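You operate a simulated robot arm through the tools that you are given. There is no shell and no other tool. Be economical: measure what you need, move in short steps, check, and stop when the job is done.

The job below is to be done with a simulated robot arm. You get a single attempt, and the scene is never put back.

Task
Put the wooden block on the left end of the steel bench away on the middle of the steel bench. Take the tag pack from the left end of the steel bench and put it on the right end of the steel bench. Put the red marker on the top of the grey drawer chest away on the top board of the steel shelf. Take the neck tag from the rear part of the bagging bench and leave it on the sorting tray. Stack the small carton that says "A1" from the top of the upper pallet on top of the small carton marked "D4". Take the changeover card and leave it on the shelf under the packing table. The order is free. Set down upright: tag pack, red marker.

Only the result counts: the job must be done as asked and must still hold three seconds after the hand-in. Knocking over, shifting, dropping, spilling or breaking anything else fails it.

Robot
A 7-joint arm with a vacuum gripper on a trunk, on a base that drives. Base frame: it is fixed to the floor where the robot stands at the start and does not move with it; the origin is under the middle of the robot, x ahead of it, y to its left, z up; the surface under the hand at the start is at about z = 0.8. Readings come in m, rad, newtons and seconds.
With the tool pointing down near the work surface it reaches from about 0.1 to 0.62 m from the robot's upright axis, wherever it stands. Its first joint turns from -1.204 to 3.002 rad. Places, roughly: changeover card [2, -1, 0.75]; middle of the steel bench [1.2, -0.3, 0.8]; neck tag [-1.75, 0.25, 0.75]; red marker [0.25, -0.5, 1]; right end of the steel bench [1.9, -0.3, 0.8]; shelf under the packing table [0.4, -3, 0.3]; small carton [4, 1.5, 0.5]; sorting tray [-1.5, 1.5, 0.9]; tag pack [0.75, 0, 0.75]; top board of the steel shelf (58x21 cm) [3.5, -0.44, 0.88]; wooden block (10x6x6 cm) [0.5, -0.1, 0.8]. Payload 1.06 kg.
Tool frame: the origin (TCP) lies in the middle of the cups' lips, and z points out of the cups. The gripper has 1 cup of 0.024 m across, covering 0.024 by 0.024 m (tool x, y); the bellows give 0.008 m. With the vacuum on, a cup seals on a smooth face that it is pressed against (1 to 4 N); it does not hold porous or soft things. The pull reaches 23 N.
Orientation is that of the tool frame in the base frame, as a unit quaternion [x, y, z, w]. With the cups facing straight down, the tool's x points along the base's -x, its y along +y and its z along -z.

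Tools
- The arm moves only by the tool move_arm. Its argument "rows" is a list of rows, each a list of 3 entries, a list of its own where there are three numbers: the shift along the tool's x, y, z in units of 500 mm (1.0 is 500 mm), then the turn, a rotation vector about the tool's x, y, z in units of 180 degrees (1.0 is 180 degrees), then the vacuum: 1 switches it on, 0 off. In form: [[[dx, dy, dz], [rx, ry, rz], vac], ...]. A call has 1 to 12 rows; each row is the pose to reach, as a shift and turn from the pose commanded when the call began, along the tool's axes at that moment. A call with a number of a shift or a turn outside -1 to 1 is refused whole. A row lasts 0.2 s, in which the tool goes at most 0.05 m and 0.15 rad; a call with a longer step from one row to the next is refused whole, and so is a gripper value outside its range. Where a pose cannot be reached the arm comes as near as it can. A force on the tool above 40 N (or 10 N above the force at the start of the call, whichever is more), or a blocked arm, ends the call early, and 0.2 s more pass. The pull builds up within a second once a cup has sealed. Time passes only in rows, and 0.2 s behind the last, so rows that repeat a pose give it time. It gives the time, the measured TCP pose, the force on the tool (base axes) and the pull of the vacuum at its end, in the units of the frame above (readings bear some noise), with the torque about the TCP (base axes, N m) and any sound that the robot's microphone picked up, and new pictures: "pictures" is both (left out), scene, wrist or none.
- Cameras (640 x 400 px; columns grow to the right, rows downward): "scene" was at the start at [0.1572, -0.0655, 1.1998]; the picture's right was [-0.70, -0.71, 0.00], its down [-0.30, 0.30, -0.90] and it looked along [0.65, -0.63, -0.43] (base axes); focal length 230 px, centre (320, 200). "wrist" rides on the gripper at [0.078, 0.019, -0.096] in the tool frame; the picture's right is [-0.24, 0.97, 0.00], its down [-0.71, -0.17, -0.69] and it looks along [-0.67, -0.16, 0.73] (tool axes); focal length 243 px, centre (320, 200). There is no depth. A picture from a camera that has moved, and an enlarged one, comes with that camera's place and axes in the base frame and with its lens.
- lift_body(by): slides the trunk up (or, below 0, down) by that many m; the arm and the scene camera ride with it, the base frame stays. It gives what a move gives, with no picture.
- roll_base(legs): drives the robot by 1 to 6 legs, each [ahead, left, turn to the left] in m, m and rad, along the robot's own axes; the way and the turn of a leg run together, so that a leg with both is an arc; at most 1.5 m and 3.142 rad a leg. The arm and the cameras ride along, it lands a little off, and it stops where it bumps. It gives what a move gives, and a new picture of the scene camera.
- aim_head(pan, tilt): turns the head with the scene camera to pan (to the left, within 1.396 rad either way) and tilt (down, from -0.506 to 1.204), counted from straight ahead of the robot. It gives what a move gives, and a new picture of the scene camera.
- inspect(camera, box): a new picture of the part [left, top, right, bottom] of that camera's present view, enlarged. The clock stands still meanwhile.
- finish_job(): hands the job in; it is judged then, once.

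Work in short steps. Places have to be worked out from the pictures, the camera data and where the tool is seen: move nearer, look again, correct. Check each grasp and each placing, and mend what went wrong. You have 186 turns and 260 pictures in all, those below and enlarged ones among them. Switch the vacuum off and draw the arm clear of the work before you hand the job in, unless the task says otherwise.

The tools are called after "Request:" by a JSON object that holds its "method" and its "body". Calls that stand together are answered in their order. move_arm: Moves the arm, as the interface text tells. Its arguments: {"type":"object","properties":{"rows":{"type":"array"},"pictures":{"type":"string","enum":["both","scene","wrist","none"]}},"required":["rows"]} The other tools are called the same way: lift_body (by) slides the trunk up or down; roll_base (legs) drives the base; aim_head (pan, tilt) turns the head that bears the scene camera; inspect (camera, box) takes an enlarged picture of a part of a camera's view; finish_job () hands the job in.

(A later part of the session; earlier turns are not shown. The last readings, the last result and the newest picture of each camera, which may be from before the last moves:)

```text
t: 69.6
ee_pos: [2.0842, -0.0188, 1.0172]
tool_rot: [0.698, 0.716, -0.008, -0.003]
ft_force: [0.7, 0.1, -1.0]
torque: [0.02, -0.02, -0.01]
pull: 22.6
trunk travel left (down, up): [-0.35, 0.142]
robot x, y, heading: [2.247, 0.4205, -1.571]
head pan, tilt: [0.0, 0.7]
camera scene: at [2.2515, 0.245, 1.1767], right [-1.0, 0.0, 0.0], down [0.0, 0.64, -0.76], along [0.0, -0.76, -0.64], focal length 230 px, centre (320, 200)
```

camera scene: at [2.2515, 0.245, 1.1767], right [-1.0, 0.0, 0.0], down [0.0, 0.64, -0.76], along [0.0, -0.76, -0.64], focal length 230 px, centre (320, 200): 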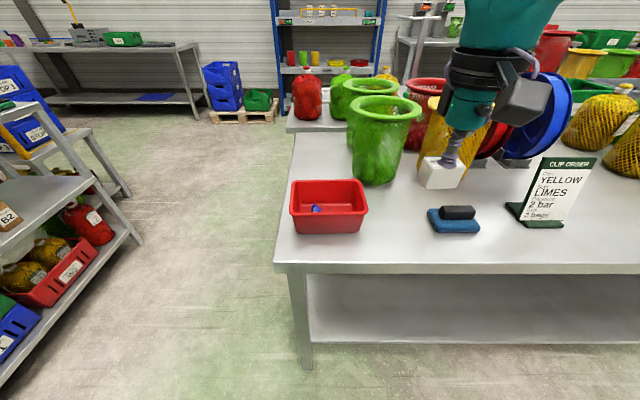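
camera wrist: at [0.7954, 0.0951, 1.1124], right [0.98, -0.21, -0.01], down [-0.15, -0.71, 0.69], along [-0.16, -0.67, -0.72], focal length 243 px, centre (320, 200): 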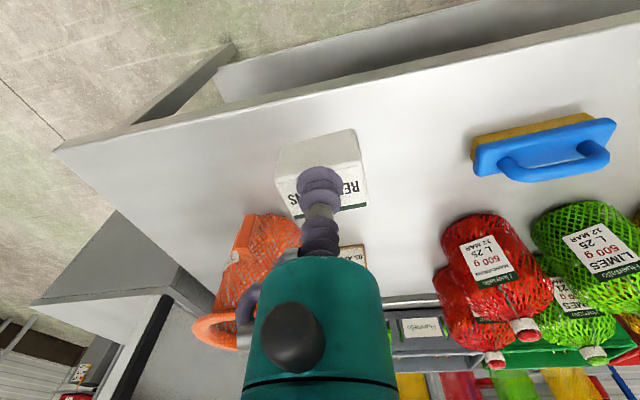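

Gap centre is x≈2.076. I'll go to (2.076, -0.11) and lower to ~1 cm above the bench.

Request:
{"method": "move_arm", "body": {"rows": [[[-0.09, -0.01, 0.02], [0, 0, 0], 1], [[-0.18, -0.021, 0.04], [0, 0, 0], 1], [[-0.18, -0.021, 0.13], [0, 0, 0], 1], [[-0.18, -0.021, 0.22], [0, 0, 0], 1], [[-0.18, -0.021, 0.3], [0, 0, 0], 1], [[-0.18, -0.021, 0.34], [0, 0, 0], 1]]}}

```text
t: 71.0
ee_pos: [2.0718, -0.112, 0.8499]
tool_rot: [0.698, 0.716, -0.009, -0.003]
ft_force: [-0.1, 0.0, -1.0]
torque: [0.03, -0.01, -0.01]
pull: 23.3
trunk travel left (down, up): [-0.35, 0.142]
robot x, y, heading: [2.2483, 0.4206, -1.57]
head pan, tilt: [0.0, 0.7]
camera scene: at [2.2513, 0.2449, 1.1767], right [-1.0, 0.0, 0.0], down [0.0, 0.64, -0.76], along [0.0, -0.76, -0.64], focal length 230 px, centre (320, 200)
camera wrist: at [2.0891, -0.0337, 0.9456], right [0.98, -0.21, -0.01], down [-0.15, -0.71, 0.69], along [-0.15, -0.68, -0.72], focal length 243 px, centre (320, 200)
```

scene: 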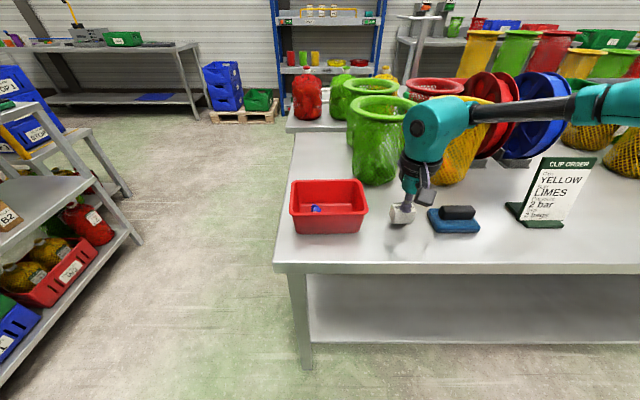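
wrist: 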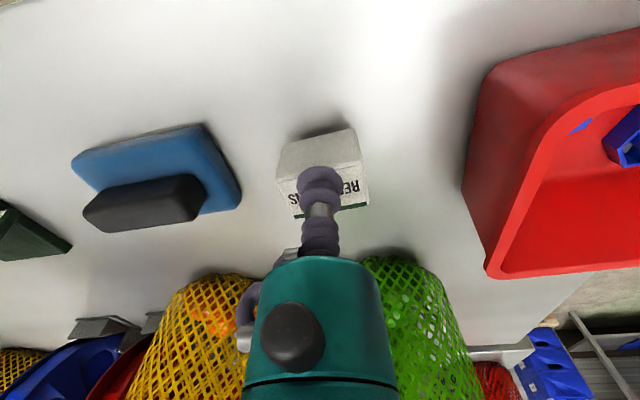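

Well placed between items. Lowering to contact.

Request:
{"method": "move_arm", "body": {"rows": [[[0, 0, 0.012], [0, 0, 0], 1], [[0, 0, 0.024], [0, 0, 0], 1], [[0, 0, 0.028], [0, 0, 0], 1], [[0, 0, 0.028], [0, 0, 0], 1]], "pictures": "none"}}

```text
t: 72.0
ee_pos: [2.0714, -0.111, 0.8363]
tool_rot: [0.698, 0.716, -0.007, -0.001]
ft_force: [-3.0, -2.1, 6.9]
torque: [0.0, -0.09, 0.0]
pull: 23.2
trunk travel left (down, up): [-0.35, 0.142]
robot x, y, heading: [2.2502, 0.4191, -1.569]
head pan, tilt: [0.0, 0.7]
```

Contact (7 N). Release and lift.

Request:
{"method": "move_arm", "body": {"rows": [[[0, 0, -0.002], [0, 0, 0], 0], [[0, 0, -0.002], [0, 0, 0], 0], [[0, 0, -0.002], [0, 0, 0], 0], [[0, 0, -0.02], [0, 0, 0], 0], [[0, 0, -0.1], [0, 0, 0], 0], [[0, 0, -0.19], [0, 0, 0], 0], [[0.06, 0, -0.25], [0, 0, 0], 0], [[0.14, 0, -0.29], [0, 0, 0], 0], [[0.22, 0, -0.33], [0, 0, 0], 0], [[0.3, 0, -0.37], [0, 0, 0], 0]], "pictures": "scene"}}

```text
t: 74.2
ee_pos: [2.0712, 0.0419, 1.0161]
tool_rot: [0.699, 0.715, -0.007, -0.003]
ft_force: [-0.2, -0.7, 0.2]
torque: [0.0, 0.02, 0.0]
pull: 0.0
trunk travel left (down, up): [-0.35, 0.142]
robot x, y, heading: [2.2473, 0.4212, -1.57]
head pan, tilt: [0.0, 0.7]
camera scene: at [2.2513, 0.2455, 1.1767], right [-1.0, 0.0, 0.0], down [0.0, 0.64, -0.77], along [0.0, -0.77, -0.64], focal length 230 px, centre (320, 200)
```

scene: 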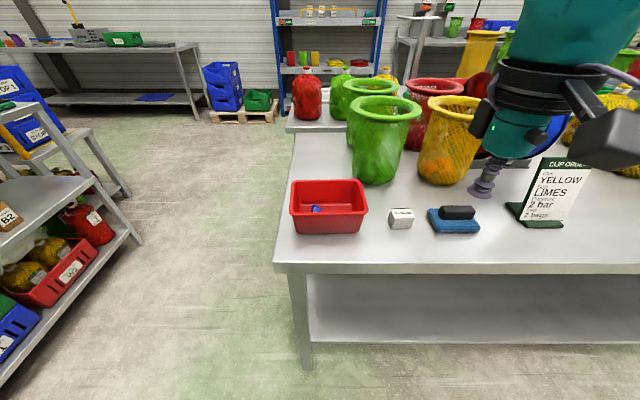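

Tag pack stands upright in place. Next the cartons on the pallets: I'll back off and turn to face +x.

Request:
{"method": "roll_base", "body": {"legs": [[-0.3, 0, 0], [0, 0, 1.57]]}}

Request:
{"method": "aim_head", "body": {"pan": 0.4, "tilt": 0.4}}

Request:
{"method": "aim_head", "body": {"pan": -0.5, "tilt": 0.3}}

```text
t: 80.2
ee_pos: [2.633, 0.5534, 1.0152]
tool_rot: [-0.019, 1.0, -0.007, 0.003]
ft_force: [-0.3, -0.2, 0.1]
torque: [-0.02, 0.0, 0.03]
pull: 0.1
trunk travel left (down, up): [-0.35, 0.142]
robot x, y, heading: [2.2505, 0.7259, 0.015]
head pan, tilt: [0.0, 0.7]
camera scene: at [2.4257, 0.7286, 1.1767], right [0.02, -1.0, 0.0], down [-0.64, -0.01, -0.76], along [0.76, 0.01, -0.64], focal length 230 px, centre (320, 200)
```

scene: 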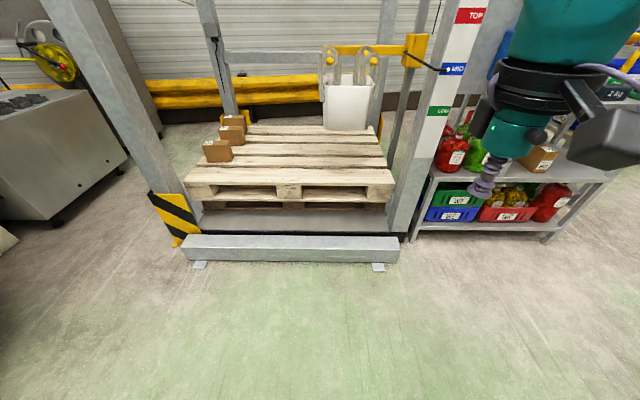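

```text
t: 81.0
ee_pos: [2.6322, 0.5536, 1.0164]
tool_rot: [-0.019, 1.0, -0.007, 0.004]
ft_force: [0.8, -0.1, -0.2]
torque: [0.0, 0.0, -0.01]
pull: 0.0
trunk travel left (down, up): [-0.35, 0.142]
robot x, y, heading: [2.2527, 0.728, 0.018]
head pan, tilt: [0.4, 0.4]
camera scene: at [2.4256, 0.7646, 1.2035], right [0.4, -0.92, 0.0], down [-0.36, -0.16, -0.92], along [0.84, 0.37, -0.39], focal length 230 px, centre (320, 200)
```

scene: 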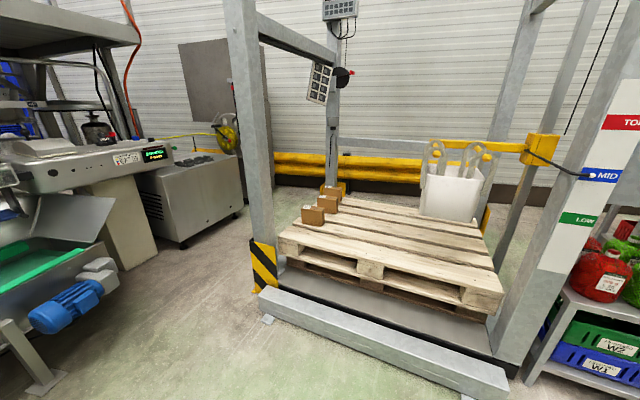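

```text
t: 82.2
ee_pos: [2.6324, 0.5531, 1.0166]
tool_rot: [-0.019, 1.0, -0.007, 0.003]
ft_force: [0.0, -0.2, -0.4]
torque: [-0.01, 0.01, -0.01]
pull: 0.0
trunk travel left (down, up): [-0.35, 0.142]
robot x, y, heading: [2.2485, 0.7256, 0.015]
head pan, tilt: [-0.499, 0.3]
camera scene: at [2.4235, 0.684, 1.2128], right [-0.46, -0.89, 0.0], down [-0.26, 0.14, -0.96], along [0.85, -0.44, -0.3], focal length 230 px, centre (320, 200)
```

scene: 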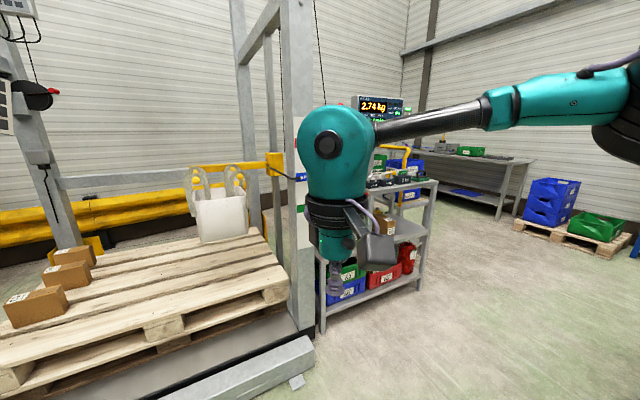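

Three cartons stand on the pallet's left. I'll read their labels, and those on the cart.

Request:
{"method": "inspect", "body": {"camera": "scene", "box": [0, 230, 140, 340]}}

Request:
{"method": "inspect", "body": {"camera": "scene", "box": [310, 140, 450, 330]}}

```text
3.64 times, centred on (70, 285) of scene
camera zoom: at [2.4235, 0.684, 1.2128], right [-0.46, -0.89, 0.0], down [-0.26, 0.14, -0.96], along [0.85, -0.44, -0.3], focal length 838 px, centre (1229, -109)
```

zoom: 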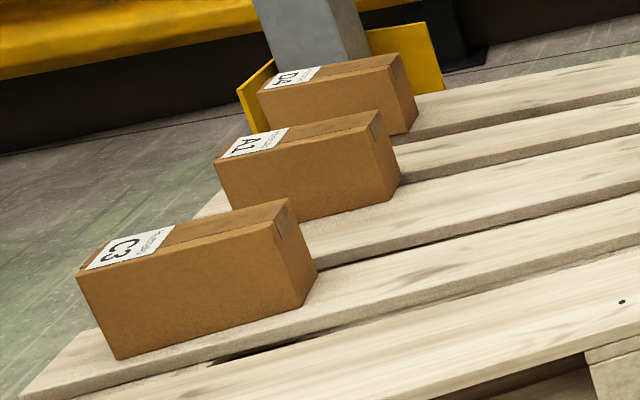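

```text
2.11 times, centred on (380, 235) of scene
camera zoom: at [2.4235, 0.684, 1.2128], right [-0.46, -0.89, 0.0], down [-0.26, 0.14, -0.96], along [0.85, -0.44, -0.3], focal length 485 px, centre (194, 126)
```

zoom: 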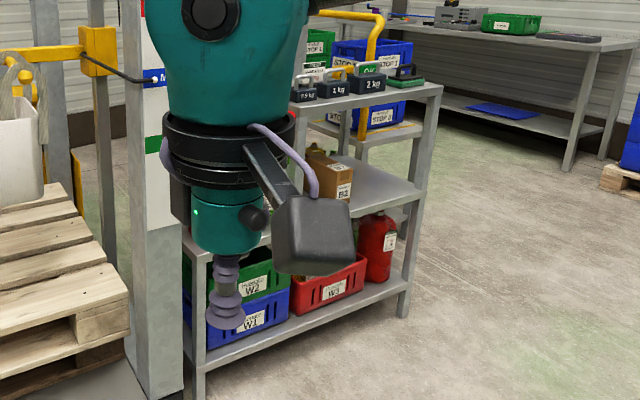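

Order on the pallet: C3 (near), A1 (middle, ≈(3.83, 1.33), top z≈0.57), D4 (far, ≈(4.03, 1.36)). They must be reached from the pallet's left side; I'll look at that passage and at my own base's footprint.

Request:
{"method": "aim_head", "body": {"pan": 0.9, "tilt": 0.5}}

Request:
{"method": "aim_head", "body": {"pan": 0.6, "tilt": 1.2}}

```text
t: 83.8
ee_pos: [2.6326, 0.5526, 1.0157]
tool_rot: [-0.019, 1.0, -0.007, 0.003]
ft_force: [-0.1, -0.4, -1.0]
torque: [0.02, 0.02, -0.02]
pull: 0.0
trunk travel left (down, up): [-0.35, 0.142]
robot x, y, heading: [2.2501, 0.7265, 0.012]
head pan, tilt: [0.901, 0.499]
camera scene: at [2.3962, 0.7994, 1.1944], right [0.79, -0.61, 0.0], down [-0.29, -0.38, -0.88], along [0.54, 0.7, -0.48], focal length 230 px, centre (320, 200)
```

scene: 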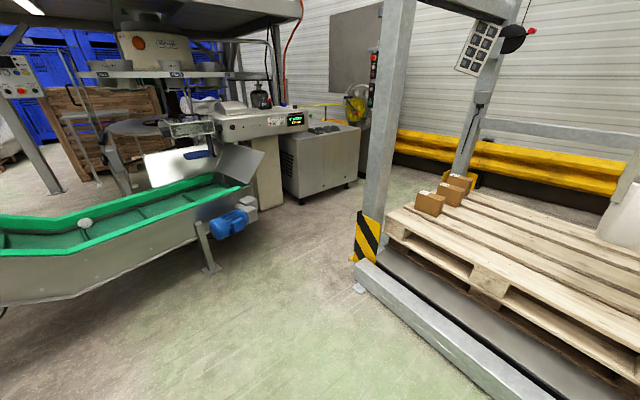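

```text
t: 84.8
ee_pos: [2.6328, 0.5541, 1.016]
tool_rot: [-0.019, 1.0, -0.006, 0.004]
ft_force: [0.3, -0.6, 0.3]
torque: [0.01, -0.03, -0.02]
pull: 0.1
trunk travel left (down, up): [-0.35, 0.142]
robot x, y, heading: [2.2496, 0.7254, 0.015]
head pan, tilt: [0.6, 1.201]
camera scene: at [2.3864, 0.7597, 1.1407], right [0.58, -0.82, 0.0], down [-0.76, -0.54, -0.36], along [0.3, 0.21, -0.93], focal length 230 px, centre (320, 200)
```

scene: 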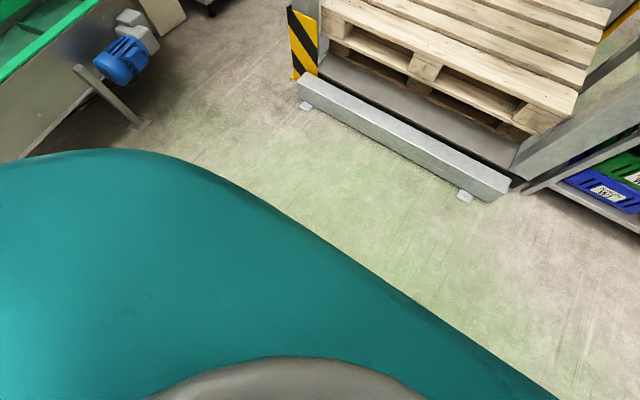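

The robot fits between the conveyor motor (≈(2.78, 2.2), low) and the post guard (≈(3.38, 1.63)). I'll turn so that the arm points away from the post (over the low conveyor end) and move sideways in stages.

Request:
{"method": "roll_base", "body": {"legs": [[0, 0, 2.34], [0.12, -0.83, 0]]}}

Request:
{"method": "aim_head", "body": {"pan": -1.3, "tilt": 0.6}}

```text
t: 97.7
ee_pos: [2.6351, 1.7598, 1.0156]
tool_rot: [0.923, -0.386, -0.001, -0.008]
ft_force: [0.2, 0.2, 0.1]
torque: [0.0, 0.0, 0.0]
pull: 0.1
trunk travel left (down, up): [-0.35, 0.142]
robot x, y, heading: [2.7631, 1.3554, 2.322]
head pan, tilt: [0.6, 1.201]
camera scene: at [2.6496, 1.4362, 1.1407], right [0.21, 0.98, 0.0], down [0.91, -0.2, -0.36], along [-0.35, 0.08, -0.93], focal length 230 px, centre (320, 200)
```

scene: 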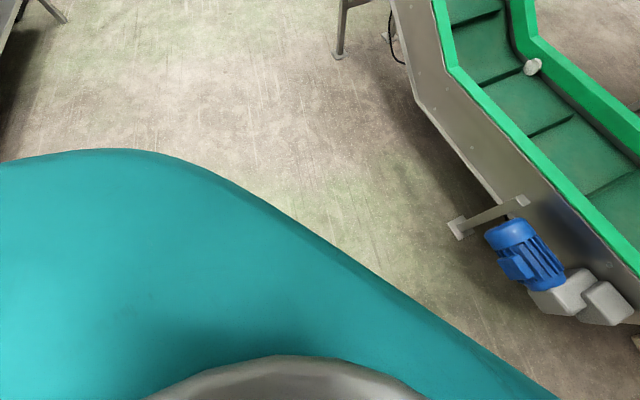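

```text
t: 99.6
ee_pos: [2.6352, 1.7602, 1.0159]
tool_rot: [0.923, -0.386, 0.0, -0.007]
ft_force: [-0.5, 0.3, 0.1]
torque: [0.02, 0.05, 0.02]
pull: 0.1
trunk travel left (down, up): [-0.35, 0.142]
robot x, y, heading: [2.7665, 1.358, 2.325]
head pan, tilt: [-1.3, 0.6]
camera scene: at [2.75, 1.4997, 1.1853], right [0.85, -0.52, 0.0], down [-0.29, -0.48, -0.82], along [0.43, 0.71, -0.57], focal length 230 px, centre (320, 200)
```

scene: 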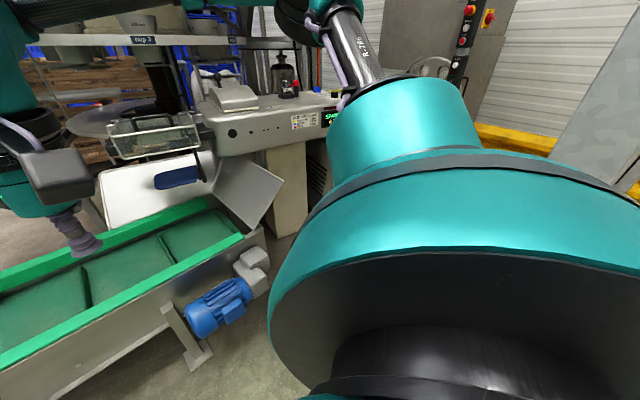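

I'll raise the trunk for clearance, turn to face -x so the arm stays over the low conveyor and away from the post, then slip through the gap.

Request:
{"method": "lift_body", "body": {"by": 0.14}}

Request:
{"method": "roll_base", "body": {"legs": [[0, 0, 0.82], [-0.165, -0.4, 0], [-0.32, -0.29, 0]]}}

Request:
{"method": "aim_head", "body": {"pan": 1.39, "tilt": 0.6}}

```text
t: 101.3
ee_pos: [2.6361, 1.759, 1.1563]
tool_rot: [0.923, -0.386, 0.0, -0.007]
ft_force: [0.4, 0.1, 0.3]
torque: [0.02, -0.02, -0.04]
pull: 0.0
trunk travel left (down, up): [-0.49, 0.002]
robot x, y, heading: [2.764, 1.3586, 2.328]
head pan, tilt: [-1.3, 0.6]
```

```text
t: 110.2
ee_pos: [2.8486, 2.2256, 1.1563]
tool_rot: [1.0, 0.025, -0.004, -0.006]
ft_force: [0.4, -0.2, 0.5]
torque: [0.0, 0.01, -0.02]
pull: 0.0
trunk travel left (down, up): [-0.49, 0.002]
robot x, y, heading: [3.2332, 2.0523, -3.114]
head pan, tilt: [-1.3, 0.6]
camera scene: at [3.2051, 2.1376, 1.3401], right [0.96, 0.29, 0.0], down [0.16, -0.54, -0.82], along [-0.24, 0.79, -0.57], focal length 230 px, centre (320, 200)
```

scene: 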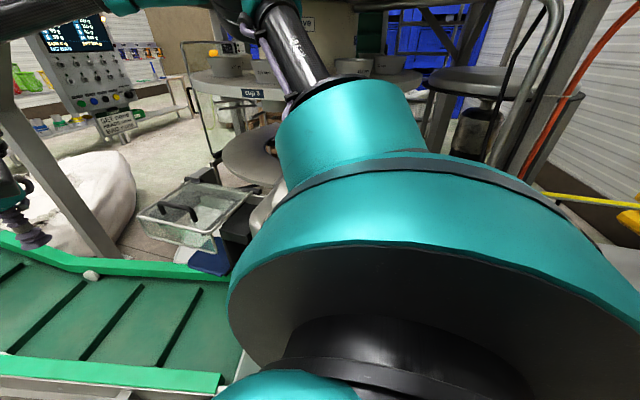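

```text
t: 112.5
ee_pos: [2.8479, 2.2239, 1.1565]
tool_rot: [1.0, 0.025, -0.004, -0.007]
ft_force: [-0.4, -0.7, 0.2]
torque: [0.04, 0.0, 0.02]
pull: 0.0
trunk travel left (down, up): [-0.49, 0.002]
robot x, y, heading: [3.2331, 2.0519, -3.117]
head pan, tilt: [1.389, 0.6]
camera scene: at [3.217, 1.9655, 1.3401], right [-0.99, 0.16, 0.0], down [0.09, 0.56, -0.83], along [-0.13, -0.82, -0.56], focal length 230 px, centre (320, 200)
```

scene: 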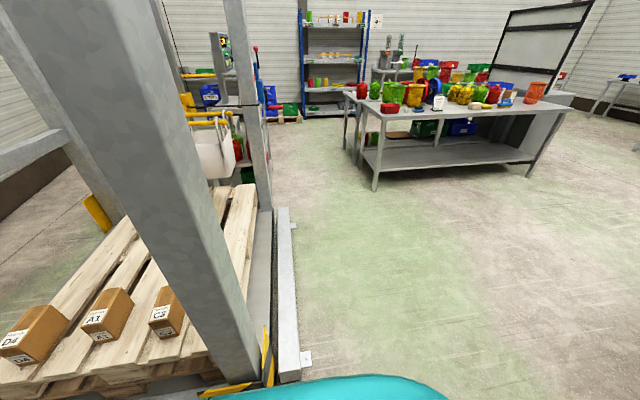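

Refined by triangulation: C3 (3.70, 1.38), A1 (3.91, 1.365), D4 (4.135, 1.405), tops z≈0.54. I'll drive back past the post to (4.08, 1.95) and turn to face the pallet.

Request:
{"method": "roll_base", "body": {"legs": [[-0.85, 0.08, 0], [0, 0, 1.545]]}}

Request:
{"method": "aim_head", "body": {"pan": 0.0, "tilt": 0.9}}

```text
t: 120.9
ee_pos: [3.9021, 1.6158, 1.1555]
tool_rot: [0.717, 0.698, -0.008, -0.003]
ft_force: [0.2, -0.7, -0.4]
torque: [0.01, 0.02, -0.02]
pull: 0.0
trunk travel left (down, up): [-0.49, 0.002]
robot x, y, heading: [4.1027, 1.9851, -1.621]
head pan, tilt: [1.389, 0.6]
camera scene: at [4.188, 1.9631, 1.3401], right [-0.23, -0.97, 0.0], down [-0.55, 0.13, -0.83], along [0.8, -0.19, -0.56], focal length 230 px, centre (320, 200)
```

scene: 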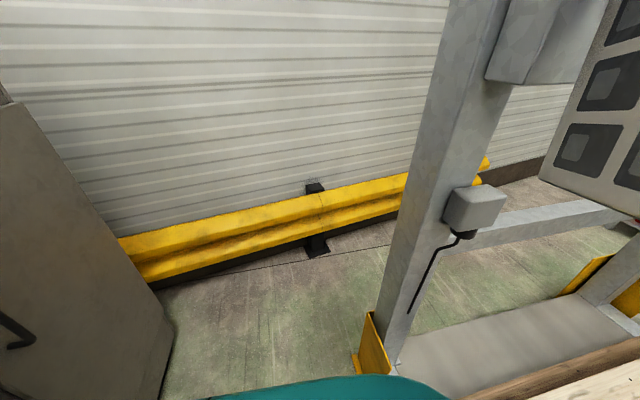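

```text
t: 122.4
ee_pos: [3.9031, 1.6164, 1.1558]
tool_rot: [0.717, 0.697, -0.007, -0.003]
ft_force: [0.5, 0.8, -0.9]
torque: [-0.01, 0.03, 0.02]
pull: 0.0
trunk travel left (down, up): [-0.49, 0.002]
robot x, y, heading: [4.0996, 1.9874, -1.616]
head pan, tilt: [0.0, 0.901]
camera scene: at [4.0983, 1.9079, 1.3153], right [-1.0, 0.05, 0.0], down [0.04, 0.78, -0.62], along [-0.03, -0.62, -0.78], focal length 230 px, centre (320, 200)
```

scene: 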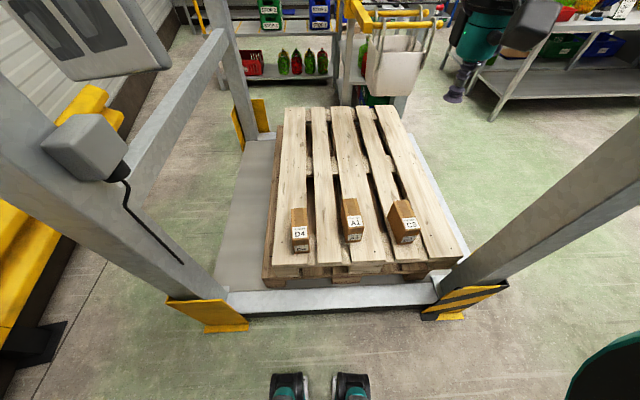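

My base is small at the front and the low beam lies at y≈1.6, so I can move ahead 0.12. Then I'll lower the trunk to bring the arm to pallet height.

Request:
{"method": "roll_base", "body": {"legs": [[0.12, 0, 0.045]]}}

Request:
{"method": "lift_body", "body": {"by": -0.4}}

Request:
{"method": "aim_head", "body": {"pan": 0.0, "tilt": 0.75}}

```text
t: 123.8
ee_pos: [3.9157, 1.5055, 1.1568]
tool_rot: [0.7, 0.714, -0.008, -0.004]
ft_force: [-1.1, -1.3, -0.2]
torque: [0.0, -0.01, 0.0]
pull: 0.1
trunk travel left (down, up): [-0.49, 0.002]
robot x, y, heading: [4.0949, 1.8843, -1.574]
head pan, tilt: [0.0, 0.901]
stopped in leg 1: the robot was blocked; the commanded pose is now the measured one
camera scene: at [4.0975, 1.8063, 1.3153], right [-1.0, 0.01, 0.0], down [0.0, 0.78, -0.62], along [0.0, -0.62, -0.78], focal length 230 px, centre (320, 200)
```

scene: 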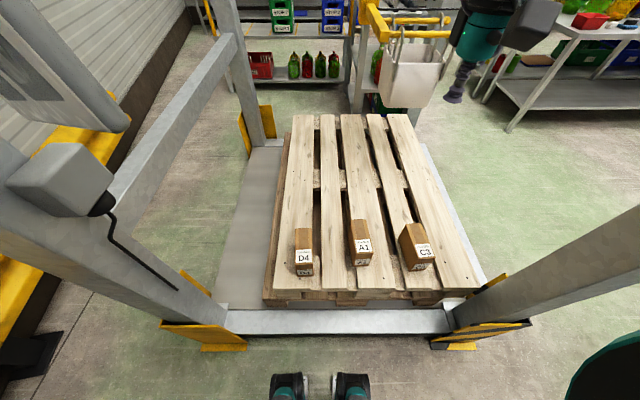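

```text
t: 127.6
ee_pos: [3.9138, 1.5074, 0.7554]
tool_rot: [0.7, 0.714, -0.008, -0.002]
ft_force: [0.7, 0.1, 0.4]
torque: [0.04, 0.0, -0.05]
pull: 0.1
trunk travel left (down, up): [-0.09, 0.402]
robot x, y, heading: [4.0952, 1.8881, -1.573]
head pan, tilt: [0.0, 0.901]
```

```text
t: 128.3
ee_pos: [3.9154, 1.5066, 0.7565]
tool_rot: [0.7, 0.714, -0.007, -0.002]
ft_force: [0.2, 0.1, -0.3]
torque: [0.02, 0.02, 0.02]
pull: 0.1
trunk travel left (down, up): [-0.09, 0.402]
robot x, y, heading: [4.093, 1.8865, -1.572]
head pan, tilt: [0.0, 0.75]
camera scene: at [4.0965, 1.6356, 0.8978], right [-1.0, 0.01, 0.0], down [0.0, 0.68, -0.73], along [0.0, -0.73, -0.68], focal length 230 px, centre (320, 200)
```

scene: 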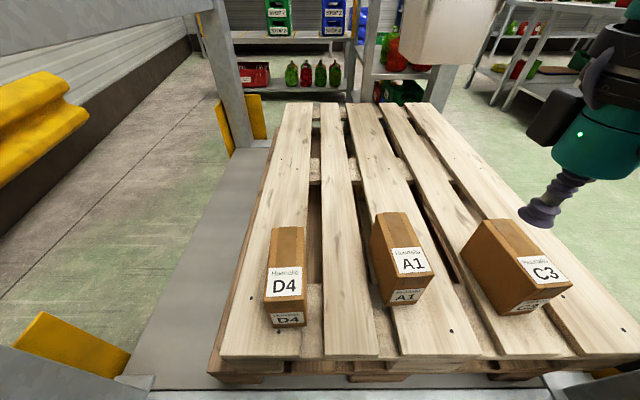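

A1's top centre is about (3.943, 1.375), z≈0.55, pallet deck ≈0.44. I'll go above it at z≈0.60 and check.

Request:
{"method": "move_arm", "body": {"rows": [[[-0.09, 0.02, 0], [0, 0, 0], 0], [[-0.18, 0.035, 0], [0, 0, 0], 0], [[-0.264, 0.05, 0], [0, 0, 0], 0], [[-0.264, 0.05, 0.09], [0, 0, 0], 0], [[-0.264, 0.05, 0.18], [0, 0, 0], 0], [[-0.264, 0.05, 0.27], [0, 0, 0], 0], [[-0.264, 0.05, 0.3], [0, 0, 0], 0]]}}

```text
t: 129.9
ee_pos: [3.9442, 1.3738, 0.6059]
tool_rot: [0.7, 0.714, -0.008, -0.002]
ft_force: [0.1, -0.2, 0.4]
torque: [-0.02, -0.02, 0.01]
pull: 0.0
trunk travel left (down, up): [-0.09, 0.402]
robot x, y, heading: [4.096, 1.887, -1.576]
head pan, tilt: [0.0, 0.75]
camera scene: at [4.0965, 1.6356, 0.8978], right [-1.0, 0.01, 0.0], down [0.0, 0.68, -0.73], along [0.0, -0.73, -0.68], focal length 230 px, centre (320, 200)
camera wrist: at [3.9616, 1.4534, 0.701], right [0.98, -0.22, -0.01], down [-0.15, -0.71, 0.69], along [-0.16, -0.67, -0.72], focal length 243 px, centre (320, 200)
```

scene: 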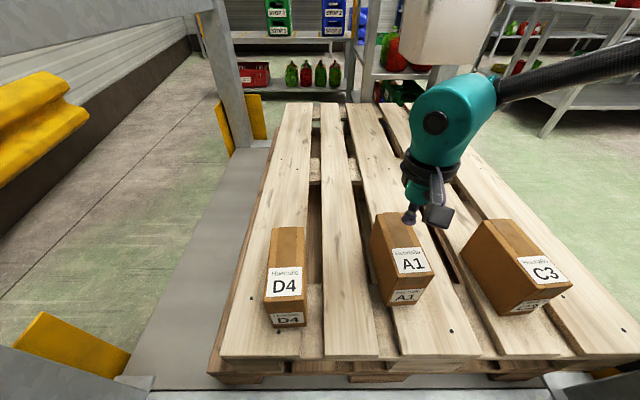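
wrist: 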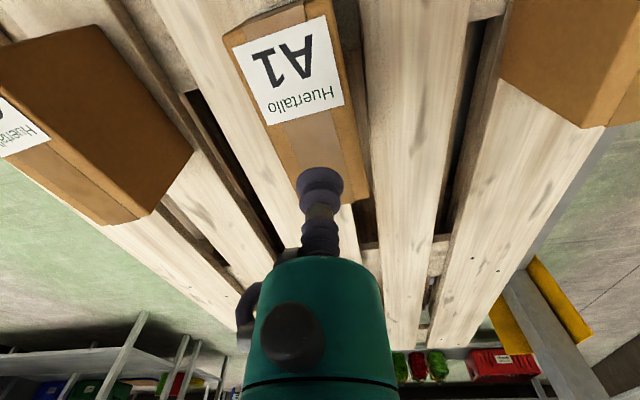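

The top's centre is slightly nearer: about (3.936, 1.389). Correcting and descending with suction to z≈0.552.

Request:
{"method": "move_arm", "body": {"rows": [[[0.03, -0.015, 0.03], [0, 0, 0], 1], [[0.03, -0.015, 0.08], [0, 0, 0], 1], [[0.03, -0.015, 0.108], [0, 0, 0], 1], [[0.03, -0.015, 0.108], [0, 0, 0], 1]], "pictures": "wrist"}}

```text
t: 130.9
ee_pos: [3.9329, 1.387, 0.554]
tool_rot: [0.701, 0.713, -0.006, -0.002]
ft_force: [0.2, 0.0, 0.4]
torque: [0.0, 0.0, 0.01]
pull: 0.0
trunk travel left (down, up): [-0.09, 0.402]
robot x, y, heading: [4.0972, 1.8867, -1.577]
head pan, tilt: [0.0, 0.75]
camera wrist: at [3.9519, 1.4662, 0.6489], right [0.98, -0.22, -0.01], down [-0.15, -0.71, 0.69], along [-0.16, -0.67, -0.72], focal length 243 px, centre (320, 200)
```

wrist: 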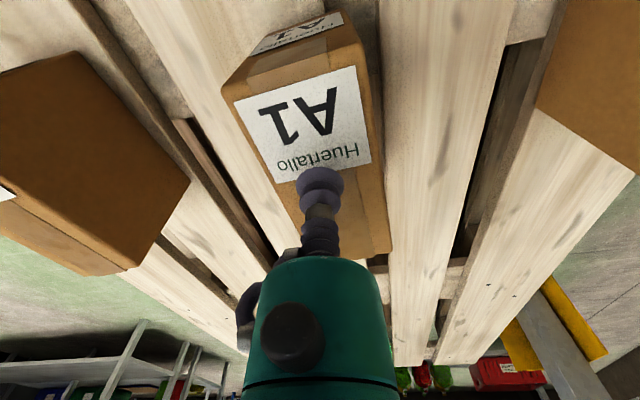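

Request:
{"method": "move_arm", "body": {"rows": [[[0, 0, 0.008], [0, 0, 0], 1], [[0, 0, 0.016], [0, 0, 0], 1], [[0, 0, 0.016], [0, 0, 0], 1], [[0, 0, 0.016], [0, 0, 0], 1]], "pictures": "none"}}

```text
t: 131.9
ee_pos: [3.9311, 1.3878, 0.5453]
tool_rot: [0.7, 0.714, -0.008, -0.002]
ft_force: [0.1, 0.1, 0.5]
torque: [0.04, 0.01, -0.01]
pull: 0.0
trunk travel left (down, up): [-0.09, 0.402]
robot x, y, heading: [4.0955, 1.8859, -1.576]
head pan, tilt: [0.0, 0.75]
```

Still no contact at z 0.545; continuing in small steps.

Request:
{"method": "move_arm", "body": {"rows": [[[0, 0, 0.008], [0, 0, 0], 1], [[0, 0, 0.014], [0, 0, 0], 1], [[0, 0, 0.02], [0, 0, 0], 1], [[0, 0, 0.02], [0, 0, 0], 1]], "pictures": "wrist"}}

```text
t: 132.9
ee_pos: [3.9309, 1.3882, 0.5353]
tool_rot: [0.702, 0.713, -0.008, -0.002]
ft_force: [-6.8, 3.4, 16.5]
torque: [0.0, -0.06, 0.09]
pull: 22.3
trunk travel left (down, up): [-0.09, 0.402]
robot x, y, heading: [4.0949, 1.8848, -1.572]
head pan, tilt: [0.0, 0.75]
camera wrist: at [3.9493, 1.4669, 0.6303], right [0.98, -0.22, -0.01], down [-0.15, -0.7, 0.69], along [-0.16, -0.67, -0.72], focal length 243 px, centre (320, 200)
```

wrist: 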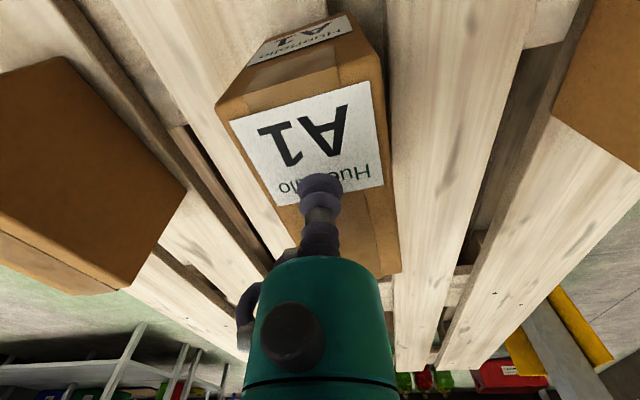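

Sealed at z≈0.537. Lifting 0.2 m and viewing how the carton hangs.

Request:
{"method": "move_arm", "body": {"rows": [[[0, 0, -0.03], [0, 0, 0], 1], [[0, 0, -0.12], [0, 0, 0], 1], [[0, 0, -0.21], [0, 0, 0], 1], [[0, 0, -0.3], [0, 0, 0], 1], [[0, 0, -0.38], [0, 0, 0], 1]]}}

```text
t: 134.1
ee_pos: [3.9326, 1.3901, 0.7258]
tool_rot: [0.701, 0.713, -0.007, -0.004]
ft_force: [-0.4, 0.4, -8.3]
torque: [0.19, 0.05, -0.01]
pull: 22.9
trunk travel left (down, up): [-0.09, 0.402]
robot x, y, heading: [4.0972, 1.8837, -1.576]
head pan, tilt: [0.0, 0.75]
camera scene: at [4.0964, 1.6352, 0.8977], right [-1.0, 0.01, 0.0], down [0.0, 0.68, -0.73], along [0.0, -0.73, -0.68], focal length 230 px, centre (320, 200)
camera wrist: at [3.9502, 1.4684, 0.8205], right [0.98, -0.22, -0.01], down [-0.15, -0.71, 0.69], along [-0.16, -0.67, -0.72], focal length 243 px, centre (320, 200)
```

scene: 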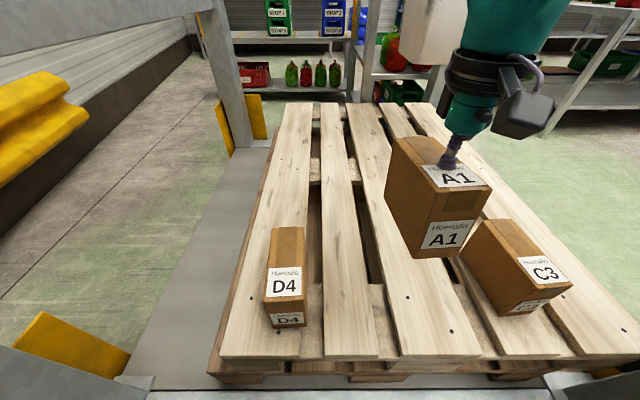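
wrist: 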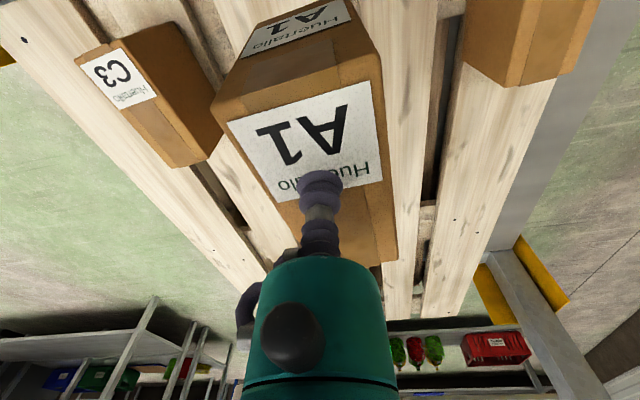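

The torque tells the carton's centre is (+0.006, -0.023) from the cup; D4's centre is about (4.155, 1.408), so the cup should end at about (4.149, 1.431). I'll ease the base back 3 cm and left 0.165 m.

Request:
{"method": "roll_base", "body": {"legs": [[-0.03, 0, 0], [0, 0.165, 0]]}}

```text
t: 136.6
ee_pos: [4.0927, 1.4181, 0.7252]
tool_rot: [0.702, 0.713, -0.006, -0.003]
ft_force: [0.0, 0.3, -7.9]
torque: [0.16, -0.03, -0.01]
pull: 22.7
trunk travel left (down, up): [-0.09, 0.402]
robot x, y, heading: [4.259, 1.9136, -1.575]
head pan, tilt: [0.0, 0.75]
camera scene: at [4.2576, 1.6642, 0.8977], right [-1.0, 0.01, 0.0], down [0.01, 0.68, -0.73], along [-0.01, -0.73, -0.68], focal length 230 px, centre (320, 200)
```

scene: 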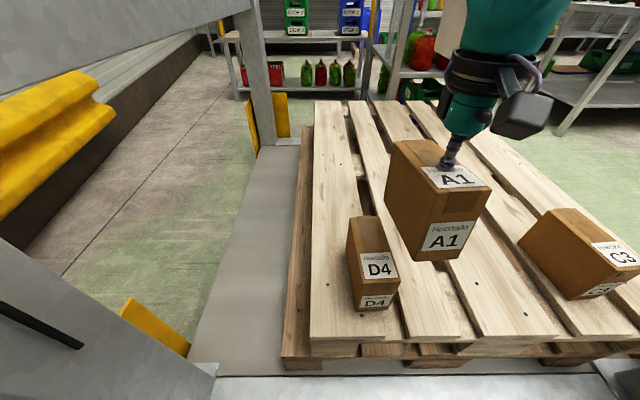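

Zooming on D4 for exact location.

Request:
{"method": "inspect", "body": {"camera": "scene", "box": [320, 190, 500, 330]}}

```text
2.86 times, centred on (410, 260) of scene
camera zoom: at [4.2576, 1.6642, 0.8977], right [-1.0, 0.01, 0.0], down [0.01, 0.68, -0.73], along [-0.01, -0.73, -0.68], focal length 658 px, centre (63, 29)
```

zoom: 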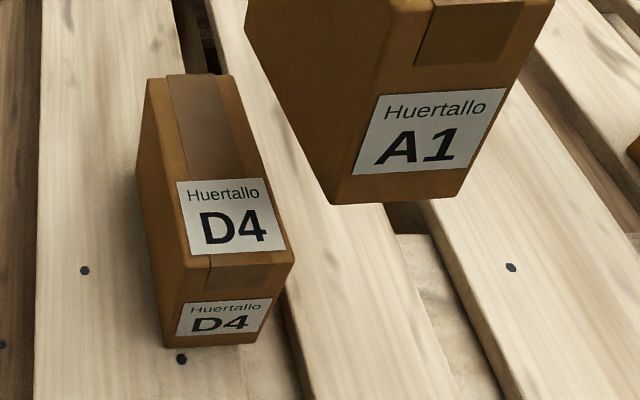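

D4's centre (4.155, 1.406), size ≈6.3×15×12 cm. I'll bring the cup to (4.154, 1.427) at the current height and check it got there.

Request:
{"method": "move_arm", "body": {"rows": [[[0.008, 0.06, 0], [0, 0, 0], 1], [[0.016, 0.122, 0], [0, 0, 0], 1], [[0.016, 0.122, 0.04], [0, 0, 0], 1], [[0.016, 0.122, 0.06], [0, 0, 0], 1]]}}

```text
t: 137.6
ee_pos: [4.1512, 1.4271, 0.6946]
tool_rot: [0.701, 0.713, -0.007, -0.003]
ft_force: [-0.1, 0.4, -8.2]
torque: [0.11, 0.01, 0.01]
pull: 22.5
trunk travel left (down, up): [-0.09, 0.402]
robot x, y, heading: [4.2589, 1.9092, -1.576]
head pan, tilt: [0.0, 0.75]
camera scene: at [4.2576, 1.6642, 0.8977], right [-1.0, 0.01, 0.0], down [0.01, 0.68, -0.73], along [-0.01, -0.73, -0.68], focal length 230 px, centre (320, 200)
camera wrist: at [4.1713, 1.507, 0.7894], right [0.98, -0.22, -0.01], down [-0.15, -0.71, 0.69], along [-0.16, -0.67, -0.72], focal length 243 px, centre (320, 200)
```

scene: 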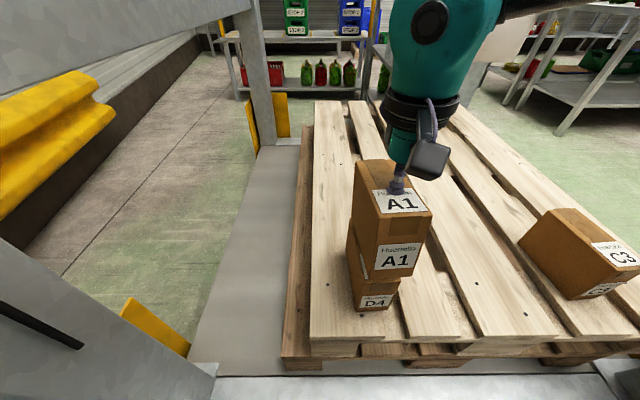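
wrist: 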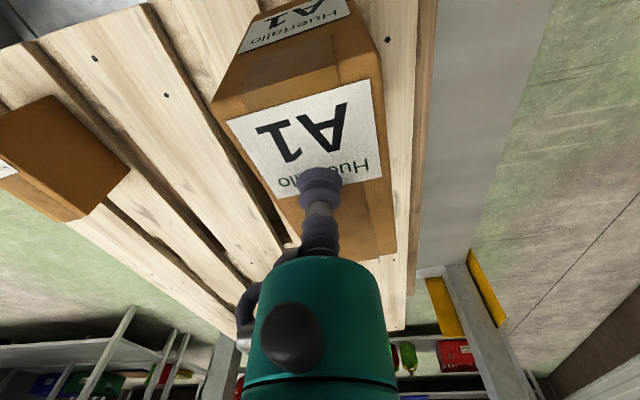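

Reached. Lower by 2.6 cm, then check the alignment up close.

Request:
{"method": "move_arm", "body": {"rows": [[[0, 0.004, 0.02], [0, 0, 0], 1], [[0, 0.006, 0.04], [0, 0, 0], 1], [[0, 0.006, 0.052], [0, 0, 0], 1], [[0, 0.006, 0.052], [0, 0, 0], 1]], "pictures": "none"}}

Request:
{"method": "inspect", "body": {"camera": "scene", "box": [320, 150, 460, 320]}}

```text
t: 138.6
ee_pos: [4.1566, 1.4288, 0.6677]
tool_rot: [0.701, 0.713, -0.007, -0.003]
ft_force: [-1.2, 2.0, -2.4]
torque: [0.1, -0.03, 0.01]
pull: 22.9
trunk travel left (down, up): [-0.09, 0.402]
robot x, y, heading: [4.2609, 1.9166, -1.582]
head pan, tilt: [0.0, 0.75]
```

```text
2.35 times, centred on (390, 235) of scene
camera zoom: at [4.2576, 1.6646, 0.8978], right [-1.0, 0.01, 0.0], down [0.01, 0.68, -0.73], along [-0.01, -0.73, -0.68], focal length 542 px, centre (155, 118)
```

zoom: 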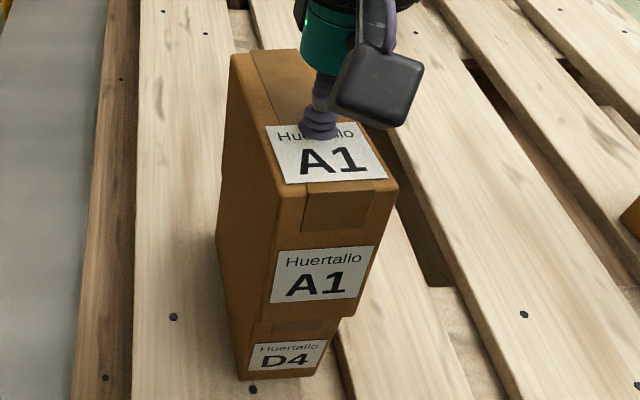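

It is nearly touching; A1 sits ~8 mm toward -x of D4. I'll lift slightly, shift 7 mm, then lower to contact.

Request:
{"method": "move_arm", "body": {"rows": [[[0, 0, -0.012], [0, 0, 0], 1], [[0, 0.014, -0.012], [0, 0, 0], 1], [[0, 0.014, 0.002], [0, 0, 0], 1], [[0, 0.014, 0.007], [0, 0, 0], 1], [[0, 0.014, 0.007], [0, 0, 0], 1]], "pictures": "none"}}

Request:
{"method": "inspect", "body": {"camera": "scene", "box": [320, 150, 460, 320]}}

```text
t: 139.8
ee_pos: [4.1627, 1.4278, 0.6647]
tool_rot: [0.701, 0.713, -0.007, -0.003]
ft_force: [0.7, 2.4, -1.5]
torque: [-0.12, -0.07, 0.04]
pull: 23.1
trunk travel left (down, up): [-0.09, 0.402]
robot x, y, heading: [4.2593, 1.9178, -1.584]
head pan, tilt: [0.0, 0.75]
```

```text
2.35 times, centred on (390, 235) of scene
camera zoom: at [4.2578, 1.6646, 0.8978], right [-1.0, 0.01, 0.0], down [0.01, 0.68, -0.73], along [-0.01, -0.73, -0.68], focal length 542 px, centre (155, 118)
```

zoom: 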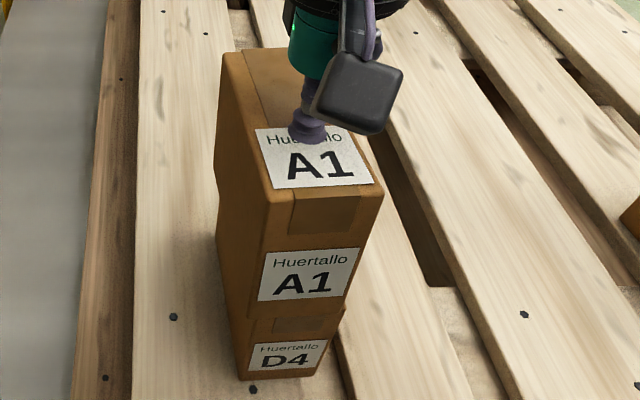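

Aligned well. Press 2 mm more, release and rise.

Request:
{"method": "move_arm", "body": {"rows": [[[0, 0, 0.004], [0, 0, 0], 1], [[0, 0, 0.005], [0, 0, 0], 0], [[0, 0, 0.005], [0, 0, 0], 0], [[0, 0, 0.003], [0, 0, 0], 0], [[0, 0, -0.01], [0, 0, 0], 0], [[0, 0, -0.06], [0, 0, 0], 0], [[0, 0, -0.15], [0, 0, 0], 0], [[0, 0, -0.22], [0, 0, 0], 0]], "pictures": "scene"}}

```text
t: 141.6
ee_pos: [4.1632, 1.429, 0.7778]
tool_rot: [0.701, 0.713, -0.008, -0.003]
ft_force: [0.0, -0.1, 0.0]
torque: [-0.01, 0.05, 0.01]
pull: 0.0
trunk travel left (down, up): [-0.09, 0.402]
robot x, y, heading: [4.2562, 1.9136, -1.575]
head pan, tilt: [0.0, 0.75]
camera scene: at [4.2577, 1.6645, 0.8978], right [-1.0, 0.01, 0.0], down [0.01, 0.68, -0.73], along [-0.01, -0.73, -0.68], focal length 230 px, centre (320, 200)
```

scene: 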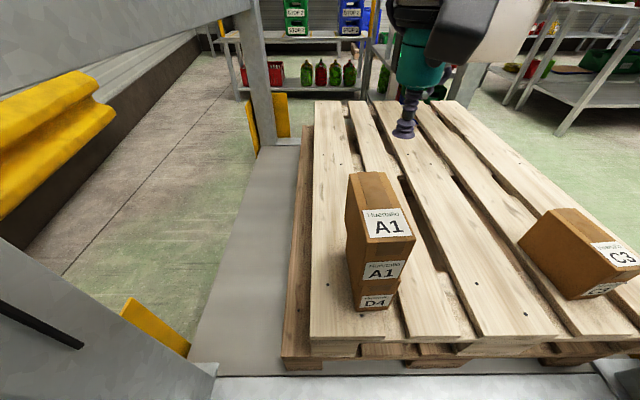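

Stack stands neatly. Raise the trunk, bring the arm to its travel posture, and leave the way I came.

Request:
{"method": "lift_body", "body": {"by": 0.38}}

Request:
{"method": "move_arm", "body": {"rows": [[[0.07, -0.06, 0], [0, 0, 0], 0], [[0.14, -0.11, 0], [0, 0, 0], 0], [[0.21, -0.17, 0], [0, 0, 0], 0]], "pictures": "none"}}

Request:
{"method": "roll_base", "body": {"legs": [[-0.1, -0.16, 0], [0, 0, -1.54]]}}

```text
t: 145.2
ee_pos: [4.1307, 1.5399, 1.2882]
tool_rot: [0.704, 0.679, -0.195, 0.075]
ft_force: [1.0, -0.2, -0.7]
torque: [0.02, 0.01, -0.02]
pull: 0.0
trunk travel left (down, up): [-0.467, 0.025]
robot x, y, heading: [4.2584, 1.9148, -1.579]
head pan, tilt: [0.0, 0.75]
stopped: the arm was blocked; the commanded pose is now the measured one
```

```text
t: 146.0
ee_pos: [4.0604, 1.6503, 1.2618]
tool_rot: [0.702, 0.68, -0.197, 0.08]
ft_force: [-0.6, 0.3, 0.2]
torque: [-0.05, 0.0, 0.01]
pull: 0.1
trunk travel left (down, up): [-0.467, 0.025]
robot x, y, heading: [4.2581, 1.9165, -1.577]
head pan, tilt: [0.0, 0.75]
```

```text
t: 151.8
ee_pos: [3.8252, 2.2051, 1.261]
tool_rot: [0.977, 0.001, -0.197, -0.081]
ft_force: [0.1, 0.1, -0.1]
torque: [-0.03, 0.0, 0.04]
pull: 0.0
trunk travel left (down, up): [-0.467, 0.025]
robot x, y, heading: [4.1009, 2.0207, -3.114]
head pan, tilt: [0.0, 0.75]
camera scene: at [3.9886, 2.0134, 1.3051], right [-0.03, 1.0, 0.0], down [0.68, 0.02, -0.73], along [-0.73, -0.02, -0.68], focal length 230 px, centre (320, 200)
```

scene: 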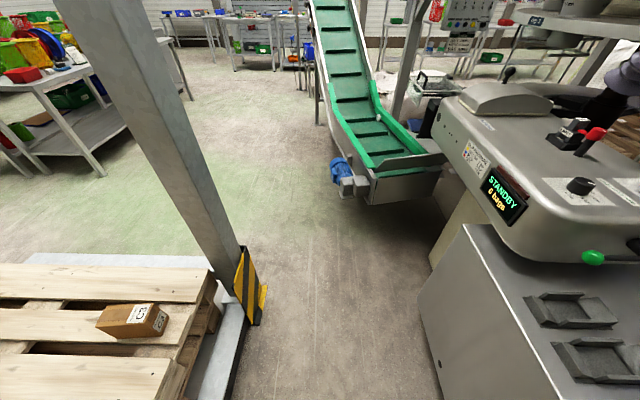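

The lift was blocked near its end (arm against the gate's upper frame), leaving the tool tilted. I'll check that the stack still stands.

Request:
{"method": "aim_head", "body": {"pan": 1.3, "tilt": 0.6}}

```text
t: 153.2
ee_pos: [3.825, 2.2059, 1.2603]
tool_rot: [0.977, 0.001, -0.197, -0.081]
ft_force: [0.4, 0.3, 0.0]
torque: [-0.02, 0.0, 0.0]
pull: 0.1
trunk travel left (down, up): [-0.467, 0.025]
robot x, y, heading: [4.1017, 2.018, -3.115]
head pan, tilt: [1.3, 0.6]
camera scene: at [4.0499, 1.9298, 1.318], right [-0.97, 0.24, 0.0], down [0.14, 0.55, -0.83], along [-0.2, -0.8, -0.56], focal length 230 px, centre (320, 200)
```

scene: 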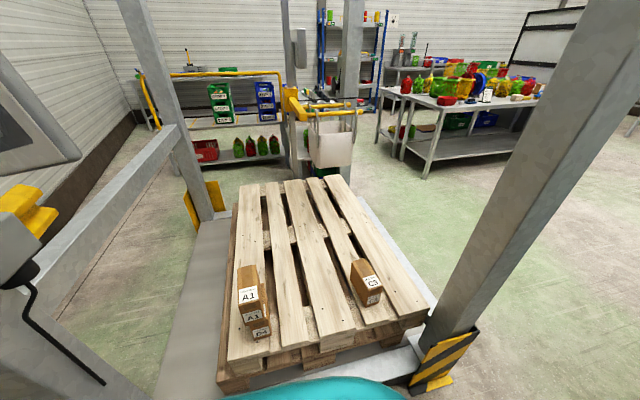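

The stack is intact. I'll straighten the tool to point down again.

Request:
{"method": "move_arm", "body": {"rows": [[[0, 0, 0], [-0.017, 0.042, 0], 0], [[0, 0, 0], [-0.034, 0.084, 0], 0], [[0, 0, 0], [-0.052, 0.127, 0], 0], [[0, 0, 0], [-0.052, 0.127, 0], 0]], "pictures": "none"}}

```text
t: 154.2
ee_pos: [3.8271, 2.206, 1.2601]
tool_rot: [1.0, 0.001, 0.003, 0.002]
ft_force: [-0.4, 0.8, -0.3]
torque: [-0.01, -0.03, 0.01]
pull: 0.1
trunk travel left (down, up): [-0.467, 0.025]
robot x, y, heading: [4.0992, 2.0176, -3.116]
head pan, tilt: [1.3, 0.6]
```

Request:
{"method": "move_arm", "body": {"rows": [[[-0.06, 0, 0.06], [0, 0, 0], 0], [[-0.12, 0, 0.12], [0, 0, 0], 0], [[-0.2, 0.01, 0.18], [0, 0, 0], 0]], "pictures": "none"}}

Request:
{"method": "roll_base", "body": {"legs": [[0.85, -0.02, 0], [0.33, 0.3, 0], [0.2, 0.45, 0]]}}

```text
refused: row 3 steps farther than a row can; nothing moved
```

```text
t: 165.6
ee_pos: [2.4846, 1.4382, 1.2597]
tool_rot: [1.0, 0.004, 0.001, 0.0]
ft_force: [0.6, -0.7, 0.5]
torque: [0.0, -0.02, 0.02]
pull: 0.0
trunk travel left (down, up): [-0.467, 0.025]
robot x, y, heading: [2.7597, 1.2511, -3.109]
head pan, tilt: [1.3, 0.6]
camera scene: at [2.7112, 1.1645, 1.318], right [-0.97, 0.24, 0.0], down [0.13, 0.55, -0.82], along [-0.19, -0.8, -0.57], focal length 230 px, centre (320, 200)
```

scene: 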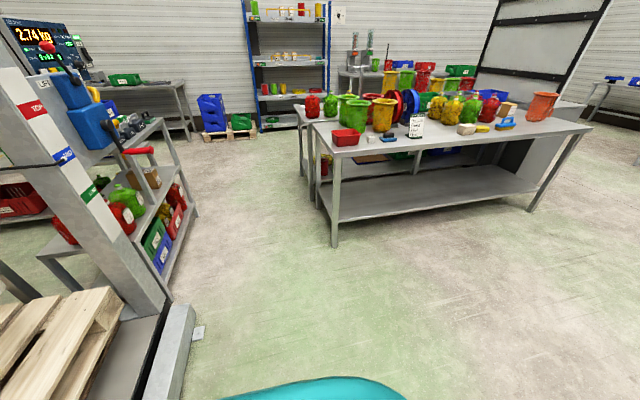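

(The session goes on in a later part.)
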